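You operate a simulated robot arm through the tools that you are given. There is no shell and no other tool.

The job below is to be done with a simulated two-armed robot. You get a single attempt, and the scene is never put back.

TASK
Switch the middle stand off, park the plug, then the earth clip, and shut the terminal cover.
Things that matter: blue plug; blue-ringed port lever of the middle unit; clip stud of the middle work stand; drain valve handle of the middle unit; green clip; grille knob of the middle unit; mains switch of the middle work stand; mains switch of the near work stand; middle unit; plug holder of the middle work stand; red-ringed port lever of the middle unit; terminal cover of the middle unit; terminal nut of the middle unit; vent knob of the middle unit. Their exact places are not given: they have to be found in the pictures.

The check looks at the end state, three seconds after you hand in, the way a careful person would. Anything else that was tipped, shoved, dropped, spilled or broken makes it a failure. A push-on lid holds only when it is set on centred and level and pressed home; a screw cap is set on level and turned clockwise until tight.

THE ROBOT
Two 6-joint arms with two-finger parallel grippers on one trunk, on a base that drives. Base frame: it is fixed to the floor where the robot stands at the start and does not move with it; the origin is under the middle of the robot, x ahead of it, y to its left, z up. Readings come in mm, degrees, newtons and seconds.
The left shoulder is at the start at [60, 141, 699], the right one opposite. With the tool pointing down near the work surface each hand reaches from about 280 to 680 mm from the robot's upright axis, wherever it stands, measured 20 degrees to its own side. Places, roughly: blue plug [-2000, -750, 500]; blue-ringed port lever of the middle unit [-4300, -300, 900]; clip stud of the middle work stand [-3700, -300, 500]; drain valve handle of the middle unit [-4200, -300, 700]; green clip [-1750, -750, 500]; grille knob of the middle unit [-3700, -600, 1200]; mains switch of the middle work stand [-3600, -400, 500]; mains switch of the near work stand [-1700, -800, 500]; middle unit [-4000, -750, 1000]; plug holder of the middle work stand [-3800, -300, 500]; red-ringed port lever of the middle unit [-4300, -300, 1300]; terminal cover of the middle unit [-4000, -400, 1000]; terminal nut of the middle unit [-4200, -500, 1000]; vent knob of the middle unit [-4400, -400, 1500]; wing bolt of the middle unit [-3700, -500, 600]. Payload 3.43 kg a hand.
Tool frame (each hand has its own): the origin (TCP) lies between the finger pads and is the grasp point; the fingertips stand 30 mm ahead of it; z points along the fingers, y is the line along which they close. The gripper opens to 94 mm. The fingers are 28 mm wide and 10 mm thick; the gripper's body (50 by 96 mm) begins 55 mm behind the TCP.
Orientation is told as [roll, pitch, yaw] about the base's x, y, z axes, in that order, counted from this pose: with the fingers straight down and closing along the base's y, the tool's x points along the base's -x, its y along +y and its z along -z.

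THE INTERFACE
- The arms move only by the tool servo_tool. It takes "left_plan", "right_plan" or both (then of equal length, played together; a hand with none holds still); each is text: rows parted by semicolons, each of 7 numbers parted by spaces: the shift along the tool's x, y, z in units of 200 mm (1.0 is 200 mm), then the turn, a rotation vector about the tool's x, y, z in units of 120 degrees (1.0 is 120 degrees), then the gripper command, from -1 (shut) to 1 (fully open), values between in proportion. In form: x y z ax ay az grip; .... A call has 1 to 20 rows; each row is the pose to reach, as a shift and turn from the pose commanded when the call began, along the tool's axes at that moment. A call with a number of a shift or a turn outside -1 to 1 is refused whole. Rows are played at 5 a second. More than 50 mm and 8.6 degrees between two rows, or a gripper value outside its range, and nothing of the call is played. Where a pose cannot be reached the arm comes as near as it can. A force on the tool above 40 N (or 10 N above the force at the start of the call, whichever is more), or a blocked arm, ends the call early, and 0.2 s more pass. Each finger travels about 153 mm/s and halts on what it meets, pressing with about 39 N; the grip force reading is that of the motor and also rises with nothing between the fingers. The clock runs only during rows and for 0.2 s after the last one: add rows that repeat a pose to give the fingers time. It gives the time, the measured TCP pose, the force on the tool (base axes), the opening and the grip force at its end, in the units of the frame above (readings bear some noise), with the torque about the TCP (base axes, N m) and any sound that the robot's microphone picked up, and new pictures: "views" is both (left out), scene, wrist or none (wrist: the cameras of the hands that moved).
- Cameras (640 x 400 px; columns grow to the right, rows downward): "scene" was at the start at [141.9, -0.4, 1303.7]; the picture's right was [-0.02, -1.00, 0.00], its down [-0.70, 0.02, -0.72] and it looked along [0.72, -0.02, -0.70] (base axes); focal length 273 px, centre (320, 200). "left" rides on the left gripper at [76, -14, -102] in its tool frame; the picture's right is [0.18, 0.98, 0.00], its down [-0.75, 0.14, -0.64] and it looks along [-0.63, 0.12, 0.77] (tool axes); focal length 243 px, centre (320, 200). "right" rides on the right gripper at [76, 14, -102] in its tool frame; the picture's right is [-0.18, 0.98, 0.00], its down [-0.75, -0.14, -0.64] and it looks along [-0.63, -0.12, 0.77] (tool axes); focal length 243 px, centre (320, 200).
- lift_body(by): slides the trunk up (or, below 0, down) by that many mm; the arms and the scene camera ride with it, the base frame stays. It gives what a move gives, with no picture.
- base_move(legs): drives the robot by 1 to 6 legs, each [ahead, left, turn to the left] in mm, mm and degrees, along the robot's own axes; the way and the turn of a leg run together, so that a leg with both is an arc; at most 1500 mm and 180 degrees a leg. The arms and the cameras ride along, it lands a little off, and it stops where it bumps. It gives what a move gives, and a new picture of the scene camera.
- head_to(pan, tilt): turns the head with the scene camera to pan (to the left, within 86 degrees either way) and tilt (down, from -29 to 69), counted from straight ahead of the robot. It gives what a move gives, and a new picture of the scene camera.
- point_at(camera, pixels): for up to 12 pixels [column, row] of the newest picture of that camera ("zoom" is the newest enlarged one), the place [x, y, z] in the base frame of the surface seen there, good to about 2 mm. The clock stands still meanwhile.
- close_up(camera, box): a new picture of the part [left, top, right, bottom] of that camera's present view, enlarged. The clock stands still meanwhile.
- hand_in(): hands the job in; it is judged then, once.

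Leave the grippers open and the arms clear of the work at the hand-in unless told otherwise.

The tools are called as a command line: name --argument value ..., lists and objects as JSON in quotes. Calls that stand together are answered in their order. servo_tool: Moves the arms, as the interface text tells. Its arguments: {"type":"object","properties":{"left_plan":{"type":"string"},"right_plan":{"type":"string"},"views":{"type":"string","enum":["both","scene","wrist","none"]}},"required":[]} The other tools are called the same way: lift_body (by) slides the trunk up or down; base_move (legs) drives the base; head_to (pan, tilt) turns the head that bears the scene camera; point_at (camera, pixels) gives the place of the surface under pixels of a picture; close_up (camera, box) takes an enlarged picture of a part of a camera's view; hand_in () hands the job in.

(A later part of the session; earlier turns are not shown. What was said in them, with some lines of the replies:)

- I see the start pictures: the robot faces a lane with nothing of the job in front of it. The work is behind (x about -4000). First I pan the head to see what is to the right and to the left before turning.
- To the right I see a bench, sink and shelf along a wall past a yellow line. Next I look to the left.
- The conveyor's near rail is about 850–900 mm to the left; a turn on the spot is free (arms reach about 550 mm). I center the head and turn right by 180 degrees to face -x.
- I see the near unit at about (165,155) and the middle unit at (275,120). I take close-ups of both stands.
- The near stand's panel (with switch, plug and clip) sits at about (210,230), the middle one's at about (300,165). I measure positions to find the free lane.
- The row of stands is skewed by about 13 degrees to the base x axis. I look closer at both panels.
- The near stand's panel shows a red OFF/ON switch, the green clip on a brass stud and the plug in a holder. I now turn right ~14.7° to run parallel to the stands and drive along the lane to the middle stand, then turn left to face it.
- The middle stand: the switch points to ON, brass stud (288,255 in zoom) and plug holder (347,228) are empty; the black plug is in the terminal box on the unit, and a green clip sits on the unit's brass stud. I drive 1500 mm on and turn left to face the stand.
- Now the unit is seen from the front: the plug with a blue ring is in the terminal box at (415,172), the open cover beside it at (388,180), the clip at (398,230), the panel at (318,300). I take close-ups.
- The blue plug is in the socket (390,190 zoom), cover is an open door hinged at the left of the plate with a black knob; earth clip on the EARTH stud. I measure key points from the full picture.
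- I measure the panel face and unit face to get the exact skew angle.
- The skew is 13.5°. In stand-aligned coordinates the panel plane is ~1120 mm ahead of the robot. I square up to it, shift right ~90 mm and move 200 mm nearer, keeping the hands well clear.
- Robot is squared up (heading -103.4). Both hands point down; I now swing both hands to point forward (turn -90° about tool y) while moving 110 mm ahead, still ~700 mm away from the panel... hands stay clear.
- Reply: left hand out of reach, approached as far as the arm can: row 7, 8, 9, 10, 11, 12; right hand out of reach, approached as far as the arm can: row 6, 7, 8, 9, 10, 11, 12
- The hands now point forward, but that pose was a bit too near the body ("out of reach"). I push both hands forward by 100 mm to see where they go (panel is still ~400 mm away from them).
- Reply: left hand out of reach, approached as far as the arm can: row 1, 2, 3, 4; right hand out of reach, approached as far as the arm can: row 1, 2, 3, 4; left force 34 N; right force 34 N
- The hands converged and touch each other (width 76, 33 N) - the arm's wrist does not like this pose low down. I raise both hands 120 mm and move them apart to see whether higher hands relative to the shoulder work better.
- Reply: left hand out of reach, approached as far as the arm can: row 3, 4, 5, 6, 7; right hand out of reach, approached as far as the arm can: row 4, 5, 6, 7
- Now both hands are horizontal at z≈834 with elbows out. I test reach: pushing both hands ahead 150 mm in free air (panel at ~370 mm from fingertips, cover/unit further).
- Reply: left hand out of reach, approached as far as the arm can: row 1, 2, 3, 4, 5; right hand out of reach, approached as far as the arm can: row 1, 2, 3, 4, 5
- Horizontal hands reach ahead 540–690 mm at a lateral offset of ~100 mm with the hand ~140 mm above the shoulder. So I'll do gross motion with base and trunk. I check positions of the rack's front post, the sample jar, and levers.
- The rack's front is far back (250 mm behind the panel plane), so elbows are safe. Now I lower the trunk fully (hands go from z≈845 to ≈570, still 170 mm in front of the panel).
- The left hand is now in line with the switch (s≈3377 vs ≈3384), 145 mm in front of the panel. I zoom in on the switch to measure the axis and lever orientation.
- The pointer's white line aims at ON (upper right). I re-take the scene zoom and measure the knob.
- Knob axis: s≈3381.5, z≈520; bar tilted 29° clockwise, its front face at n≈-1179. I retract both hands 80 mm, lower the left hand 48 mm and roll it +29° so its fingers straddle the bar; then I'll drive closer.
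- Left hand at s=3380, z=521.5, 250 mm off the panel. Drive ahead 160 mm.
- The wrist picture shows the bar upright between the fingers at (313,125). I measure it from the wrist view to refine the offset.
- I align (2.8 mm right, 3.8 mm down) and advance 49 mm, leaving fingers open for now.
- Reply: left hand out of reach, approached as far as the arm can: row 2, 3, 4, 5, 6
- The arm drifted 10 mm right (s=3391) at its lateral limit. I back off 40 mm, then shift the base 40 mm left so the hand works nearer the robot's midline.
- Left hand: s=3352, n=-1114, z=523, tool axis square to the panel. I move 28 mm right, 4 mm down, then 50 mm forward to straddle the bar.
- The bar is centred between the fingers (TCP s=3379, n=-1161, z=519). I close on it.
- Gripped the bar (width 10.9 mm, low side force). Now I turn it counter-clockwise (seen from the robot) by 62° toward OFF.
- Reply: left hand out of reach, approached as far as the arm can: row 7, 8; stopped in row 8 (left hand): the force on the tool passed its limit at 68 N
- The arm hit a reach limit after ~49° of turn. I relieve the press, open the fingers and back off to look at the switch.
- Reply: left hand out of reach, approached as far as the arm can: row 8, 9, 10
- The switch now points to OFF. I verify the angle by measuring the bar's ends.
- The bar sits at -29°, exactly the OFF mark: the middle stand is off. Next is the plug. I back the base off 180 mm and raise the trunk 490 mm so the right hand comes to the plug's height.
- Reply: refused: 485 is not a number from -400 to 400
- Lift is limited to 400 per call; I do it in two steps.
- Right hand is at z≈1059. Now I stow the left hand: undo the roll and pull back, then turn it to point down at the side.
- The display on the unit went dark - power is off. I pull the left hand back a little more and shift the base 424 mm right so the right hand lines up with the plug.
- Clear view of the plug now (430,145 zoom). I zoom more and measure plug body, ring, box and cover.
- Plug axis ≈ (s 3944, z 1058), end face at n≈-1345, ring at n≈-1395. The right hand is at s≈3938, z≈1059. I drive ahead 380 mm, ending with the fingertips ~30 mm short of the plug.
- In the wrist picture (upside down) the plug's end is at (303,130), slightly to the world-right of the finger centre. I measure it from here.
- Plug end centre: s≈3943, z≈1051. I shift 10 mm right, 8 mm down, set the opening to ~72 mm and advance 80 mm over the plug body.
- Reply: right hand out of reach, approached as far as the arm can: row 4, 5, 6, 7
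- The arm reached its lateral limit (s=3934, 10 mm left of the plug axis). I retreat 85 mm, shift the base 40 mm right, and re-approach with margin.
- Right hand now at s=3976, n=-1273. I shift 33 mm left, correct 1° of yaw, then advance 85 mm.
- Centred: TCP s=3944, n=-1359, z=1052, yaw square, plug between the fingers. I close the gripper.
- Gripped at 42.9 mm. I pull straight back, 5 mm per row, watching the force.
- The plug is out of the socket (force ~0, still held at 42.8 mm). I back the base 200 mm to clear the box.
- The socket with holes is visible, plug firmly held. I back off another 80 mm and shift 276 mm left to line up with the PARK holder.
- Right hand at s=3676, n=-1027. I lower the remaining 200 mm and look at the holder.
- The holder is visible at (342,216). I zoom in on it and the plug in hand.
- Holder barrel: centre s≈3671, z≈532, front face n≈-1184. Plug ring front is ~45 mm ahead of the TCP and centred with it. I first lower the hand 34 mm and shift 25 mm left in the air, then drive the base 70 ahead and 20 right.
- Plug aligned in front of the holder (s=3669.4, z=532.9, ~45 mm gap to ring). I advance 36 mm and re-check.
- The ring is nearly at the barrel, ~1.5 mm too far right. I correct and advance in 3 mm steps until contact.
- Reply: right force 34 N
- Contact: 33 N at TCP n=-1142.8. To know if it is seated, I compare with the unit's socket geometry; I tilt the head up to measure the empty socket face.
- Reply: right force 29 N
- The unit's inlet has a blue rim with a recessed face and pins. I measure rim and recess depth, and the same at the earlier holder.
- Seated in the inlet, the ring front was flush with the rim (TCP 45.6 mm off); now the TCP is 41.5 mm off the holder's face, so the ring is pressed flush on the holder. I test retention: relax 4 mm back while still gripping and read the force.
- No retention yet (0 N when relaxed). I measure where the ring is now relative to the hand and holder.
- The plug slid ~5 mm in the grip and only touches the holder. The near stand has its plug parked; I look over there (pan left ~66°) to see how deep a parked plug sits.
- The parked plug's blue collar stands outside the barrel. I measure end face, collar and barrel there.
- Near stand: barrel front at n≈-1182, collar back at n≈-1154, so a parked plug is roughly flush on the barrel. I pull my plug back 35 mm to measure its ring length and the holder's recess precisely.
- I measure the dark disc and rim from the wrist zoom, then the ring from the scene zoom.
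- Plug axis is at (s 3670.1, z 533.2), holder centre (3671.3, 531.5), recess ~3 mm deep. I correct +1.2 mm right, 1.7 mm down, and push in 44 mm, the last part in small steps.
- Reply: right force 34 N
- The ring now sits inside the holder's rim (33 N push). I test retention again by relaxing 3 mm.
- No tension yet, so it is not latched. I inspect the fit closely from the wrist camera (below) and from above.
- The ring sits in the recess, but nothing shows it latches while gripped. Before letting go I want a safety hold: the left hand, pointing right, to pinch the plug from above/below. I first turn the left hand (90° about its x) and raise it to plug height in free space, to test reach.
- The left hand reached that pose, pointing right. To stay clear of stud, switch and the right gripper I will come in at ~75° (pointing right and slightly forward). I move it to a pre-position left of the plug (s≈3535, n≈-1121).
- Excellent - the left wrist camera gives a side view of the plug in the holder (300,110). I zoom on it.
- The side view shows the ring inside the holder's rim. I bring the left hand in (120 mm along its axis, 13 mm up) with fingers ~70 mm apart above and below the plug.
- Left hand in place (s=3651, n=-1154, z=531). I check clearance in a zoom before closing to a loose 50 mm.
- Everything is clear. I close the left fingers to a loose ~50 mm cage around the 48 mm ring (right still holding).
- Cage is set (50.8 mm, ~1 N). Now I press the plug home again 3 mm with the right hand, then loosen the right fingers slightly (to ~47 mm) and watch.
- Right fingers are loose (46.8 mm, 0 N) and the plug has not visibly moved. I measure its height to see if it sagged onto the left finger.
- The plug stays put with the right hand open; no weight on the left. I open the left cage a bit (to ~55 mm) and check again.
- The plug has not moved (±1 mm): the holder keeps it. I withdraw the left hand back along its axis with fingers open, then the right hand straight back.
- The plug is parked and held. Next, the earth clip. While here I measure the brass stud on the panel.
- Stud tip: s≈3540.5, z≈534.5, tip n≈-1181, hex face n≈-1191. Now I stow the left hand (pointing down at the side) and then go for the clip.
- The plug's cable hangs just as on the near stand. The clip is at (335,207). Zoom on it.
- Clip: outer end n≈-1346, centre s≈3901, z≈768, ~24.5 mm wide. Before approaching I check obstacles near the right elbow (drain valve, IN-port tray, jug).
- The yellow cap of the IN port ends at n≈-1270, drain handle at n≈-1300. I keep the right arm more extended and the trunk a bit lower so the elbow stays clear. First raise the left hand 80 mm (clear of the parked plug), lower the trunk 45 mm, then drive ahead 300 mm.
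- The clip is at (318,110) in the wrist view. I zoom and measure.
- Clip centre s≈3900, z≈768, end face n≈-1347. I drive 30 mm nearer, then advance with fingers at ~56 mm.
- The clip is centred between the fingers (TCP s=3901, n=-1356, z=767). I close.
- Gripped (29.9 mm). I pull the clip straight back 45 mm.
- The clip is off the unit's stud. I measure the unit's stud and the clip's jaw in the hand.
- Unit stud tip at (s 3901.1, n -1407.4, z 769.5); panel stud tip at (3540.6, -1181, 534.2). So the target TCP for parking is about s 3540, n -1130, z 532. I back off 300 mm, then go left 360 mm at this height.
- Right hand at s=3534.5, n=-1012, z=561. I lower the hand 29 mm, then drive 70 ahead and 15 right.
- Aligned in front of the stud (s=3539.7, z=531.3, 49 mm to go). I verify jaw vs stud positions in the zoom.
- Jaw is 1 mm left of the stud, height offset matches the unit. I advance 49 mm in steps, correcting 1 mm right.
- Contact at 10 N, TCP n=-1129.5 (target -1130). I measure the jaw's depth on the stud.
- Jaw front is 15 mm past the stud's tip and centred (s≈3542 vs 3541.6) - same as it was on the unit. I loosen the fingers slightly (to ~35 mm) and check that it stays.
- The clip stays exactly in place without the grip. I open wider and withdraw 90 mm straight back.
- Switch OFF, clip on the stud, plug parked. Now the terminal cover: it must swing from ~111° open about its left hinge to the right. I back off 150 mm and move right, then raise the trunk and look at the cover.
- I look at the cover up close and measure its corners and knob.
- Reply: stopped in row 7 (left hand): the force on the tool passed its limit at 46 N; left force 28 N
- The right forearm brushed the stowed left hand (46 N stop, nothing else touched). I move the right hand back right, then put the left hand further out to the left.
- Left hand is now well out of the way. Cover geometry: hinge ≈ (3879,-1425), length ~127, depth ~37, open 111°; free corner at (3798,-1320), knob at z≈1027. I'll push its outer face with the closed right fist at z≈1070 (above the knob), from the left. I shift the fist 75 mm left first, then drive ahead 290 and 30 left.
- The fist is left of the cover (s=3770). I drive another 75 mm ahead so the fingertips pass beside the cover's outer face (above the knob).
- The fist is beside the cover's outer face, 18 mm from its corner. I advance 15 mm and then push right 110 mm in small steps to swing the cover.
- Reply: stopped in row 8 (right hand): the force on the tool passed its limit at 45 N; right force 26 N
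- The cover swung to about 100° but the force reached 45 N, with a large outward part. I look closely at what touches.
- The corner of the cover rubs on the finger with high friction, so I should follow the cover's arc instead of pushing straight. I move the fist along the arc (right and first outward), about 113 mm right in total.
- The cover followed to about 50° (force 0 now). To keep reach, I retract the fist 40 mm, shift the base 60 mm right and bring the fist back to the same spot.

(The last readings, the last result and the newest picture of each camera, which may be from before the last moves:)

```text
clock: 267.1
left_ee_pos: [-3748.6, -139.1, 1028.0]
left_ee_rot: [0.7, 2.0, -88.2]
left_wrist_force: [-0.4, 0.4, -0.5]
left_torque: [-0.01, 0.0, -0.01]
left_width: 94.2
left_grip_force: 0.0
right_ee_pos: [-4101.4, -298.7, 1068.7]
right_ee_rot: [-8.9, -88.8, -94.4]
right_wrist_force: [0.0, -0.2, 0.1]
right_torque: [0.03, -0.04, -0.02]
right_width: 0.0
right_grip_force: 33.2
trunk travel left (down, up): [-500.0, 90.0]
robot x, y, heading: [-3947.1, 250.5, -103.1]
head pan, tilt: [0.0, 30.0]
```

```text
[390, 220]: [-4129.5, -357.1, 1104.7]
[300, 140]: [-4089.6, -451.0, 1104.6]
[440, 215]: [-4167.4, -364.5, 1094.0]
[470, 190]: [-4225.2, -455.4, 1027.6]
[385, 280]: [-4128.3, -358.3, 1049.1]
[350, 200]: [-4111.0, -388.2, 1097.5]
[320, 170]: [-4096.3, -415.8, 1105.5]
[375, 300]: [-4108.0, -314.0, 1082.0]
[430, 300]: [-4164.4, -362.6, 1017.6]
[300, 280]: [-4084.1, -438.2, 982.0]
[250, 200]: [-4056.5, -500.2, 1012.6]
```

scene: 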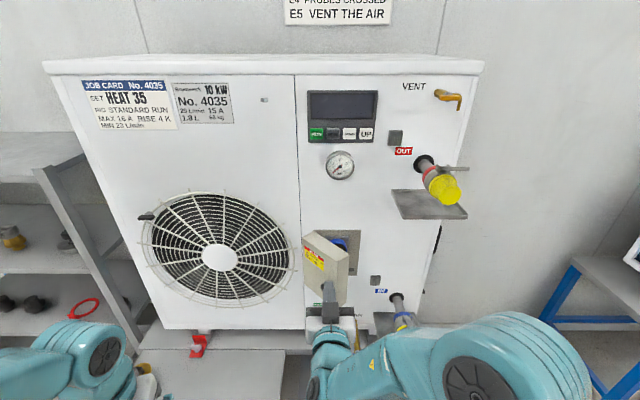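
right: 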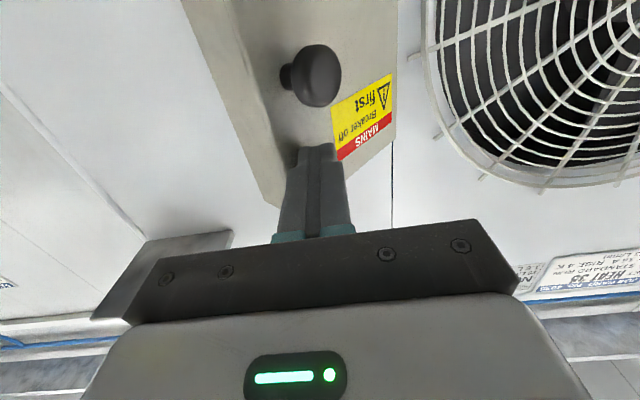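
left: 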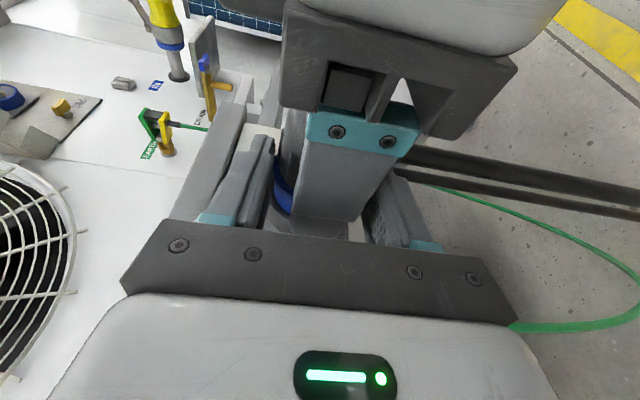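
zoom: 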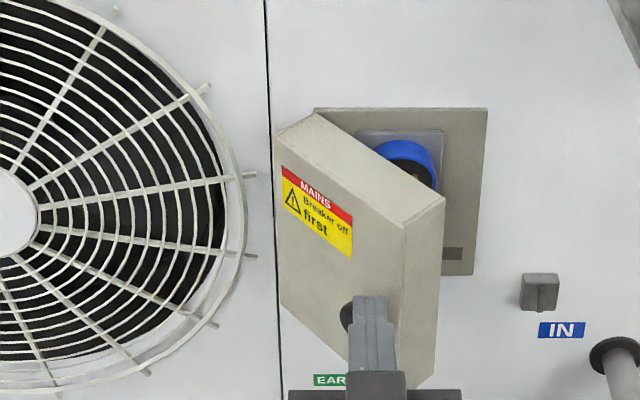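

The cover is at ~47°. I continue along its arc with the fist: 50 mm right and 110 mm forward in all, until it meets the plate.

servo_tool --right_plan "0 0.02 0.1 0 0 0 -1; 0 0.0435 0.2115 0 0 0 -1; 0 0.014 0.2415 0 0 0 -1; 0 -0.015 0.2715 0 0 0 -1; 0 -0.054 0.298 0 0 0 -1; 0 -0.092 0.324 0 0 0 -1; 0 -0.125 0.357 0 0 0 -1; 0 -0.1585 0.3895 0 0 0 -1; 0 -0.186 0.427 0 0 0 -1; 0 -0.2125 0.465 0 0 0 -1; 0 -0.2325 0.507 0 0 0 -1; 0 -0.2525 0.549 0 0 0 -1; 0 -0.2525 0.549 0 0 0 -1" --views "both"

close_up --camera "scene" --box '[250, 200, 380, 310]'

```text
clock: 269.9
left_ee_pos: [-3748.3, -138.5, 1027.0]
left_ee_rot: [0.7, 1.9, -88.2]
left_wrist_force: [0.5, -0.8, -0.5]
left_torque: [0.0, -0.01, 0.02]
left_width: 93.9
left_grip_force: 0.0
right_ee_pos: [-4173.8, -392.9, 1068.5]
right_ee_rot: [-13.6, -88.9, -89.4]
right_wrist_force: [-0.3, 0.5, 0.3]
right_torque: [0.02, 0.01, 0.02]
right_width: 0.0
right_grip_force: 32.8
trunk travel left (down, up): [-500.0, 90.0]
robot x, y, heading: [-3950.9, 251.9, -103.5]
head pan, tilt: [0.0, 30.0]
```

scene: 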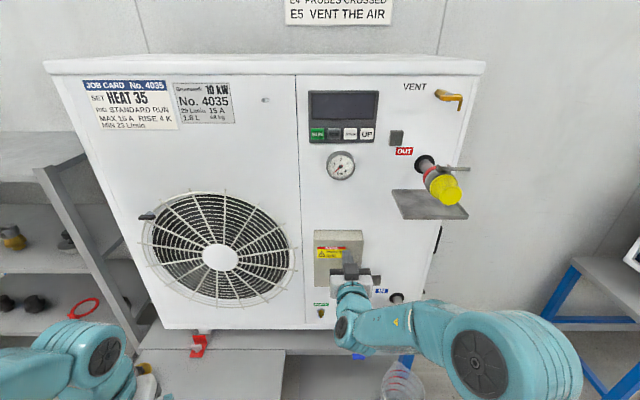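
right: 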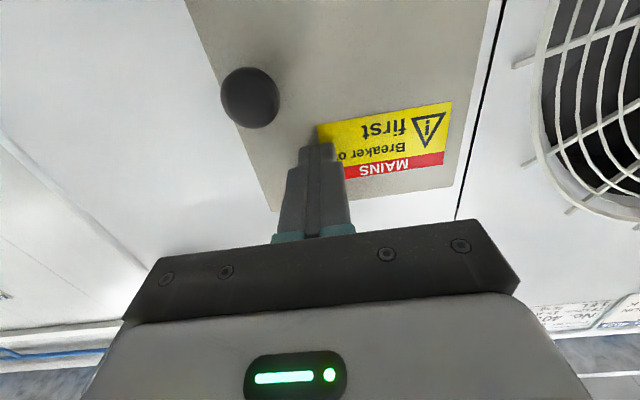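

```text
3.64 times, centred on (315, 255) of scene
```

zoom: 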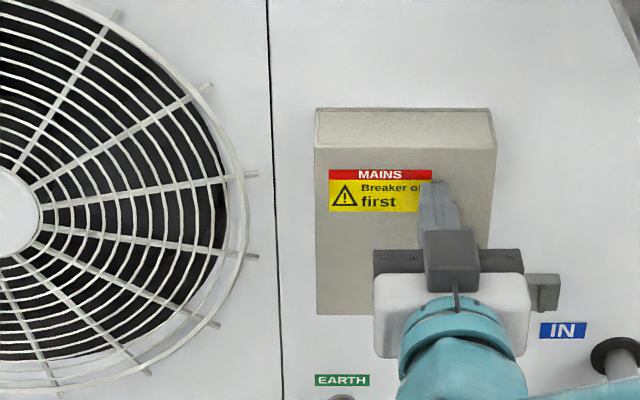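

The cover looks closed. I press it home: forward in 2 mm steps until contact force builds up.

servo_tool --right_plan "0 0 0.01 0 0 0 -1; 0 0 0.02 0 0 0 -1; 0 0 0.03 0 0 0 -1; 0 0 0.04 0 0 0 -1; 0 0 0.05 0 0 0 -1; 0 0 0.05 0 0 0 -1" --views "wrist"

close_up --camera "scene" --box '[280, 215, 380, 300]'

point_at --camera "zoom" --pixels '[[230, 150], [390, 130], [250, 280], [230, 320], [430, 180], [430, 250], [420, 130], [220, 120], [460, 200]]'

```text
clock: 270.9
left_ee_pos: [-3747.6, -134.7, 1029.6]
left_ee_rot: [0.7, 1.6, -88.2]
left_wrist_force: [-1.0, 0.1, -0.2]
left_torque: [-0.01, -0.01, -0.03]
left_width: 94.3
left_grip_force: 0.1
right_ee_pos: [-4173.8, -394.6, 1067.7]
right_ee_rot: [-11.1, -88.6, -92.0]
right_wrist_force: [3.4, 30.5, 3.5]
right_torque: [-0.51, -0.01, -0.12]
right_width: 0.2
right_grip_force: 33.2
trunk travel left (down, up): [-500.0, 90.0]
robot x, y, heading: [-3950.7, 251.2, -103.2]
head pan, tilt: [0.0, 30.0]
stopped in row 4 (right hand): the force on the tool passed its limit at 43 N (the readings are from after the stop); the commanded pose is now the measured one
```

right: 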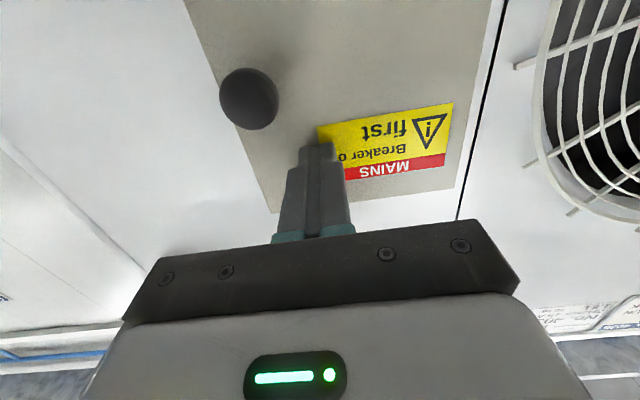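

```text
4.71 times, centred on (330, 258) of scene
```

zoom: 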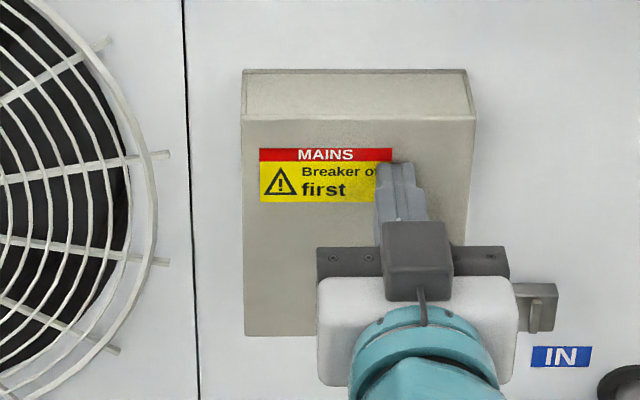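

```text
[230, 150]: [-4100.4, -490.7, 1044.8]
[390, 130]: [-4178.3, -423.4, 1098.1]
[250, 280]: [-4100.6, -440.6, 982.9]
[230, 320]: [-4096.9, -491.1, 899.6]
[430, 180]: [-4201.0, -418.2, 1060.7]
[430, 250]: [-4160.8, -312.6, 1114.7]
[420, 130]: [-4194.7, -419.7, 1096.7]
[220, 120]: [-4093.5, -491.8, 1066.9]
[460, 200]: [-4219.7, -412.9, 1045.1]
```

The cover is flat against the plate (outer face n≈-1386 on both sides) with 43 N of press. I withdraw the fist 110 mm straight back and check it stays shut.

servo_tool --right_plan "0 0 -0.05 0 0 0 -1; 0 0 -0.15 0 0 0 -1; 0 0 -0.3 0 0 0 -1; 0 0 -0.45 0 0 0 -1; 0 0 -0.55 0 0 0 -1; 0 0 -0.55 0 0 0 -1" --views "both"

base_move --legs '[[-250, 0, 0]]'

close_up --camera "scene" --box '[280, 160, 380, 260]'

```text
clock: 272.3
left_ee_pos: [-3748.4, -138.4, 1027.3]
left_ee_rot: [0.7, 1.9, -88.2]
left_wrist_force: [-0.1, -0.2, -0.2]
left_torque: [-0.01, 0.0, 0.01]
left_width: 93.9
left_grip_force: 0.0
right_ee_pos: [-4149.8, -292.8, 1067.1]
right_ee_rot: [-10.0, -88.3, -93.1]
right_wrist_force: [-0.6, 0.0, 0.6]
right_torque: [-0.01, 0.02, 0.02]
right_width: 0.0
right_grip_force: 33.3
trunk travel left (down, up): [-500.0, 90.0]
robot x, y, heading: [-3944.5, 252.0, -103.4]
head pan, tilt: [0.0, 30.0]
```

scene: 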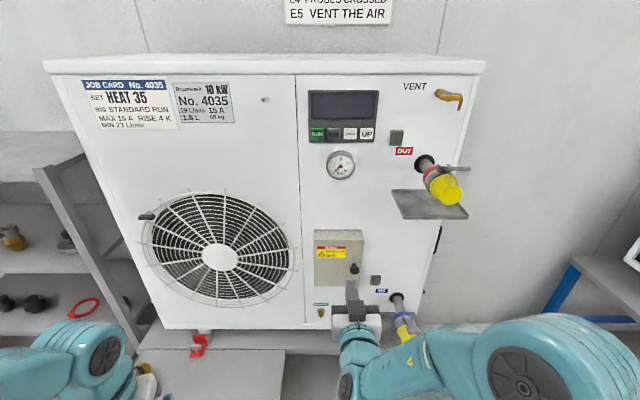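
right: 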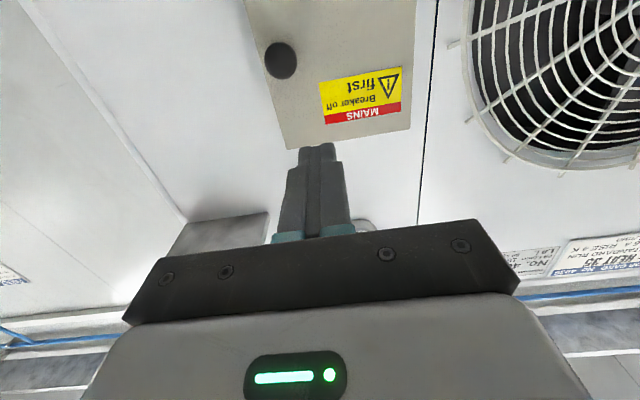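

```text
clock: 276.1
left_ee_pos: [-3691.8, 104.7, 1028.4]
left_ee_rot: [0.7, 1.9, -88.3]
left_wrist_force: [-0.7, 1.0, -0.2]
left_torque: [-0.04, 0.0, -0.01]
left_width: 93.9
left_grip_force: 0.0
right_ee_pos: [-4092.2, -49.2, 1067.4]
right_ee_rot: [-10.7, -88.4, -92.3]
right_wrist_force: [0.3, 1.4, -0.8]
right_torque: [0.0, -0.01, -0.03]
right_width: 0.0
right_grip_force: 33.3
trunk travel left (down, up): [-500.0, 90.0]
robot x, y, heading: [-3891.2, 496.7, -103.4]
head pan, tilt: [0.0, 30.0]
```

scene: 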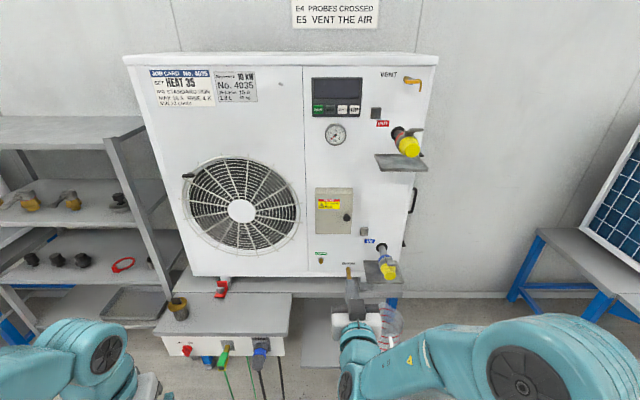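

```text
4.00 times, centred on (330, 210) of scene
```

zoom: 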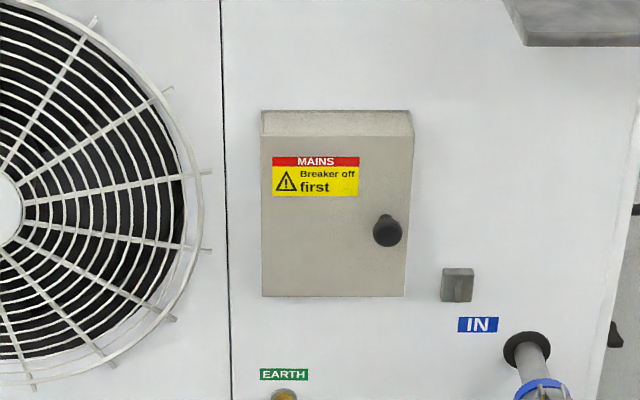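

The cover is shut. I verify its flatness at the corners and compare with the near unit's cover; then check the panel items once more.

point_at --camera "zoom" --pixels '[[270, 145], [395, 145], [270, 285], [395, 285], [330, 260], [415, 150], [440, 300], [250, 200], [410, 290]]'

close_up --camera "scene" --box '[150, 280, 310, 400]'

```text
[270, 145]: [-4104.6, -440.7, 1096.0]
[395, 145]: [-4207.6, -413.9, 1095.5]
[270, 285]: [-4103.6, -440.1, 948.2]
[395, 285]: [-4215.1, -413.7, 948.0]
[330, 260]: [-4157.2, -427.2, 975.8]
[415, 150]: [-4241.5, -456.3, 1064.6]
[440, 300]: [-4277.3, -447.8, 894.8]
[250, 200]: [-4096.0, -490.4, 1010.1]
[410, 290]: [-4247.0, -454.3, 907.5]
```

```text
3.33 times, centred on (230, 340) of scene
```

zoom: 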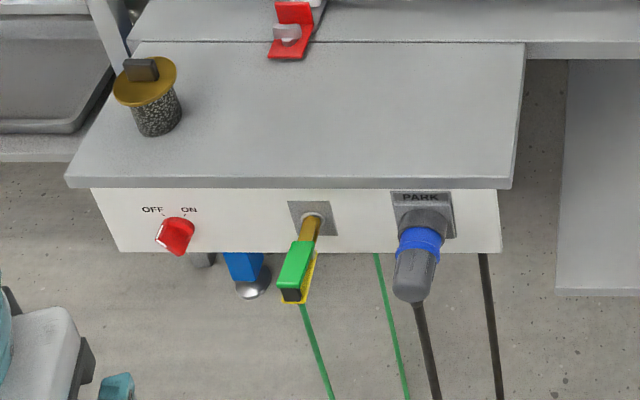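

All four corners of the cover are at the same depth (within 2 mm); switch is OFF, clip on the stud, plug in PARK. I open the right gripper and back away to leave the arms clear.

servo_tool --right_plan "0 0 0 0 0 0 1; 0 0 0 0 0 0 1; 0 0 0 0 0 0 1; 0 0 0 0 0 0 1" --left_plan "0 0 0 0 0 0 1; 0 0 0 0 0 0 1; 0 0 0 0 0 0 1; 0 0 0 0 0 0 1" --views "none"

base_move --legs '[[-200, 0, 0]]'

head_to --pan 0 --tilt 25

close_up --camera "scene" --box '[170, 260, 350, 370]'

```text
clock: 277.1
left_ee_pos: [-3690.0, 105.4, 1028.9]
left_ee_rot: [0.7, 1.9, -88.2]
left_wrist_force: [-0.1, 0.1, -1.3]
left_torque: [-0.01, -0.01, -0.01]
left_width: 94.3
left_grip_force: 0.0
right_ee_pos: [-4092.5, -48.7, 1068.8]
right_ee_rot: [-11.0, -88.5, -92.0]
right_wrist_force: [-0.1, -0.3, 0.5]
right_torque: [-0.04, 0.02, -0.01]
right_width: 93.8
right_grip_force: 0.1
trunk travel left (down, up): [-500.0, 90.0]
robot x, y, heading: [-3891.5, 497.7, -103.3]
head pan, tilt: [0.0, 30.0]
```

```text
clock: 280.2
left_ee_pos: [-3644.6, 296.3, 1027.9]
left_ee_rot: [0.7, 2.0, -88.2]
left_wrist_force: [-0.8, 0.5, 0.0]
left_torque: [-0.03, -0.03, 0.0]
left_width: 93.9
left_grip_force: 0.0
right_ee_pos: [-4045.9, 142.9, 1067.6]
right_ee_rot: [-10.8, -88.3, -92.2]
right_wrist_force: [-0.8, 0.0, 1.2]
right_torque: [0.04, -0.01, 0.01]
right_width: 93.9
right_grip_force: 0.0
trunk travel left (down, up): [-500.0, 90.0]
robot x, y, heading: [-3845.2, 693.2, -103.1]
head pan, tilt: [0.0, 30.0]
```

scene: 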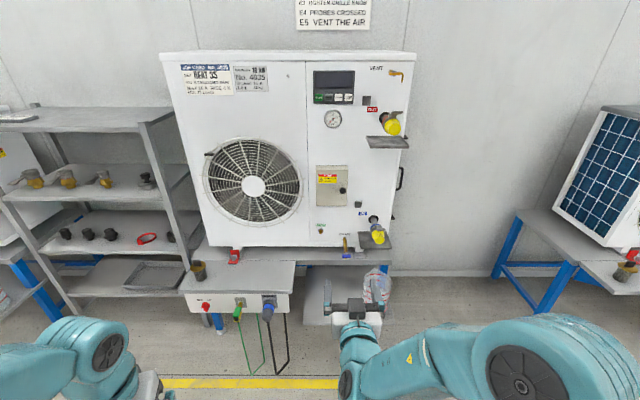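

```text
clock: 280.9
left_ee_pos: [-3645.0, 296.3, 1028.6]
left_ee_rot: [0.7, 2.0, -88.2]
left_wrist_force: [0.2, -0.4, -0.2]
left_torque: [0.0, 0.03, -0.01]
left_width: 94.2
left_grip_force: 0.1
right_ee_pos: [-4046.9, 143.7, 1067.4]
right_ee_rot: [-12.2, -88.2, -90.7]
right_wrist_force: [0.6, -0.5, 0.0]
right_torque: [0.0, -0.03, 0.01]
right_width: 94.1
right_grip_force: 0.1
trunk travel left (down, up): [-500.0, 90.0]
robot x, y, heading: [-3845.3, 692.1, -103.3]
head pan, tilt: [0.0, 25.0]
```

scene: 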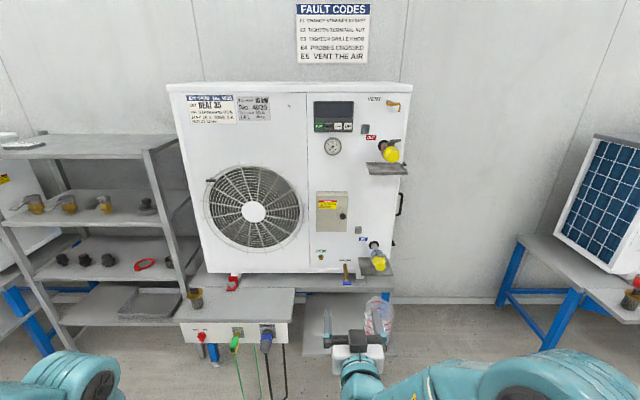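

```text
3.56 times, centred on (260, 315) of scene
```

zoom: 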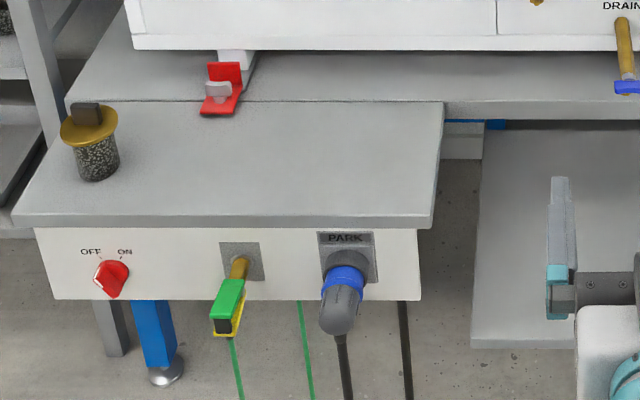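

Everything is in its final state: switch OFF (display dark), plug in PARK, clip on its stud, cover shut, jar, jug, valves and levers untouched, grippers open and arms clear. I hand in.

hand_in

```text
The job is handed in.
```

I finished the four steps in the order you gave and handed the job in; the result of the check has not come back to me.

- **Mains switch:** the middle stand's switch points at OFF, and the unit's display went dark when it turned.
- **Plug:** the blue plug is in the middle stand's PARK holder. It stayed in place after I let go of it.
- **Earth clip:** the green clip is on the middle stand's brass stud, set the same depth as it was on the unit. It also stayed put after release.
- **Terminal cover:** it is swung shut and pressed home. All four corners sit at the same depth, within about 2 mm.

The hands bumped each other twice in open air (about 33 N and 46 N), touching nothing else. While I was swinging the cover, one push reached the 45 N stop. I saw nothing else moved or damaged.

At hand-in both grippers were open, with the arms backed off from the stand.
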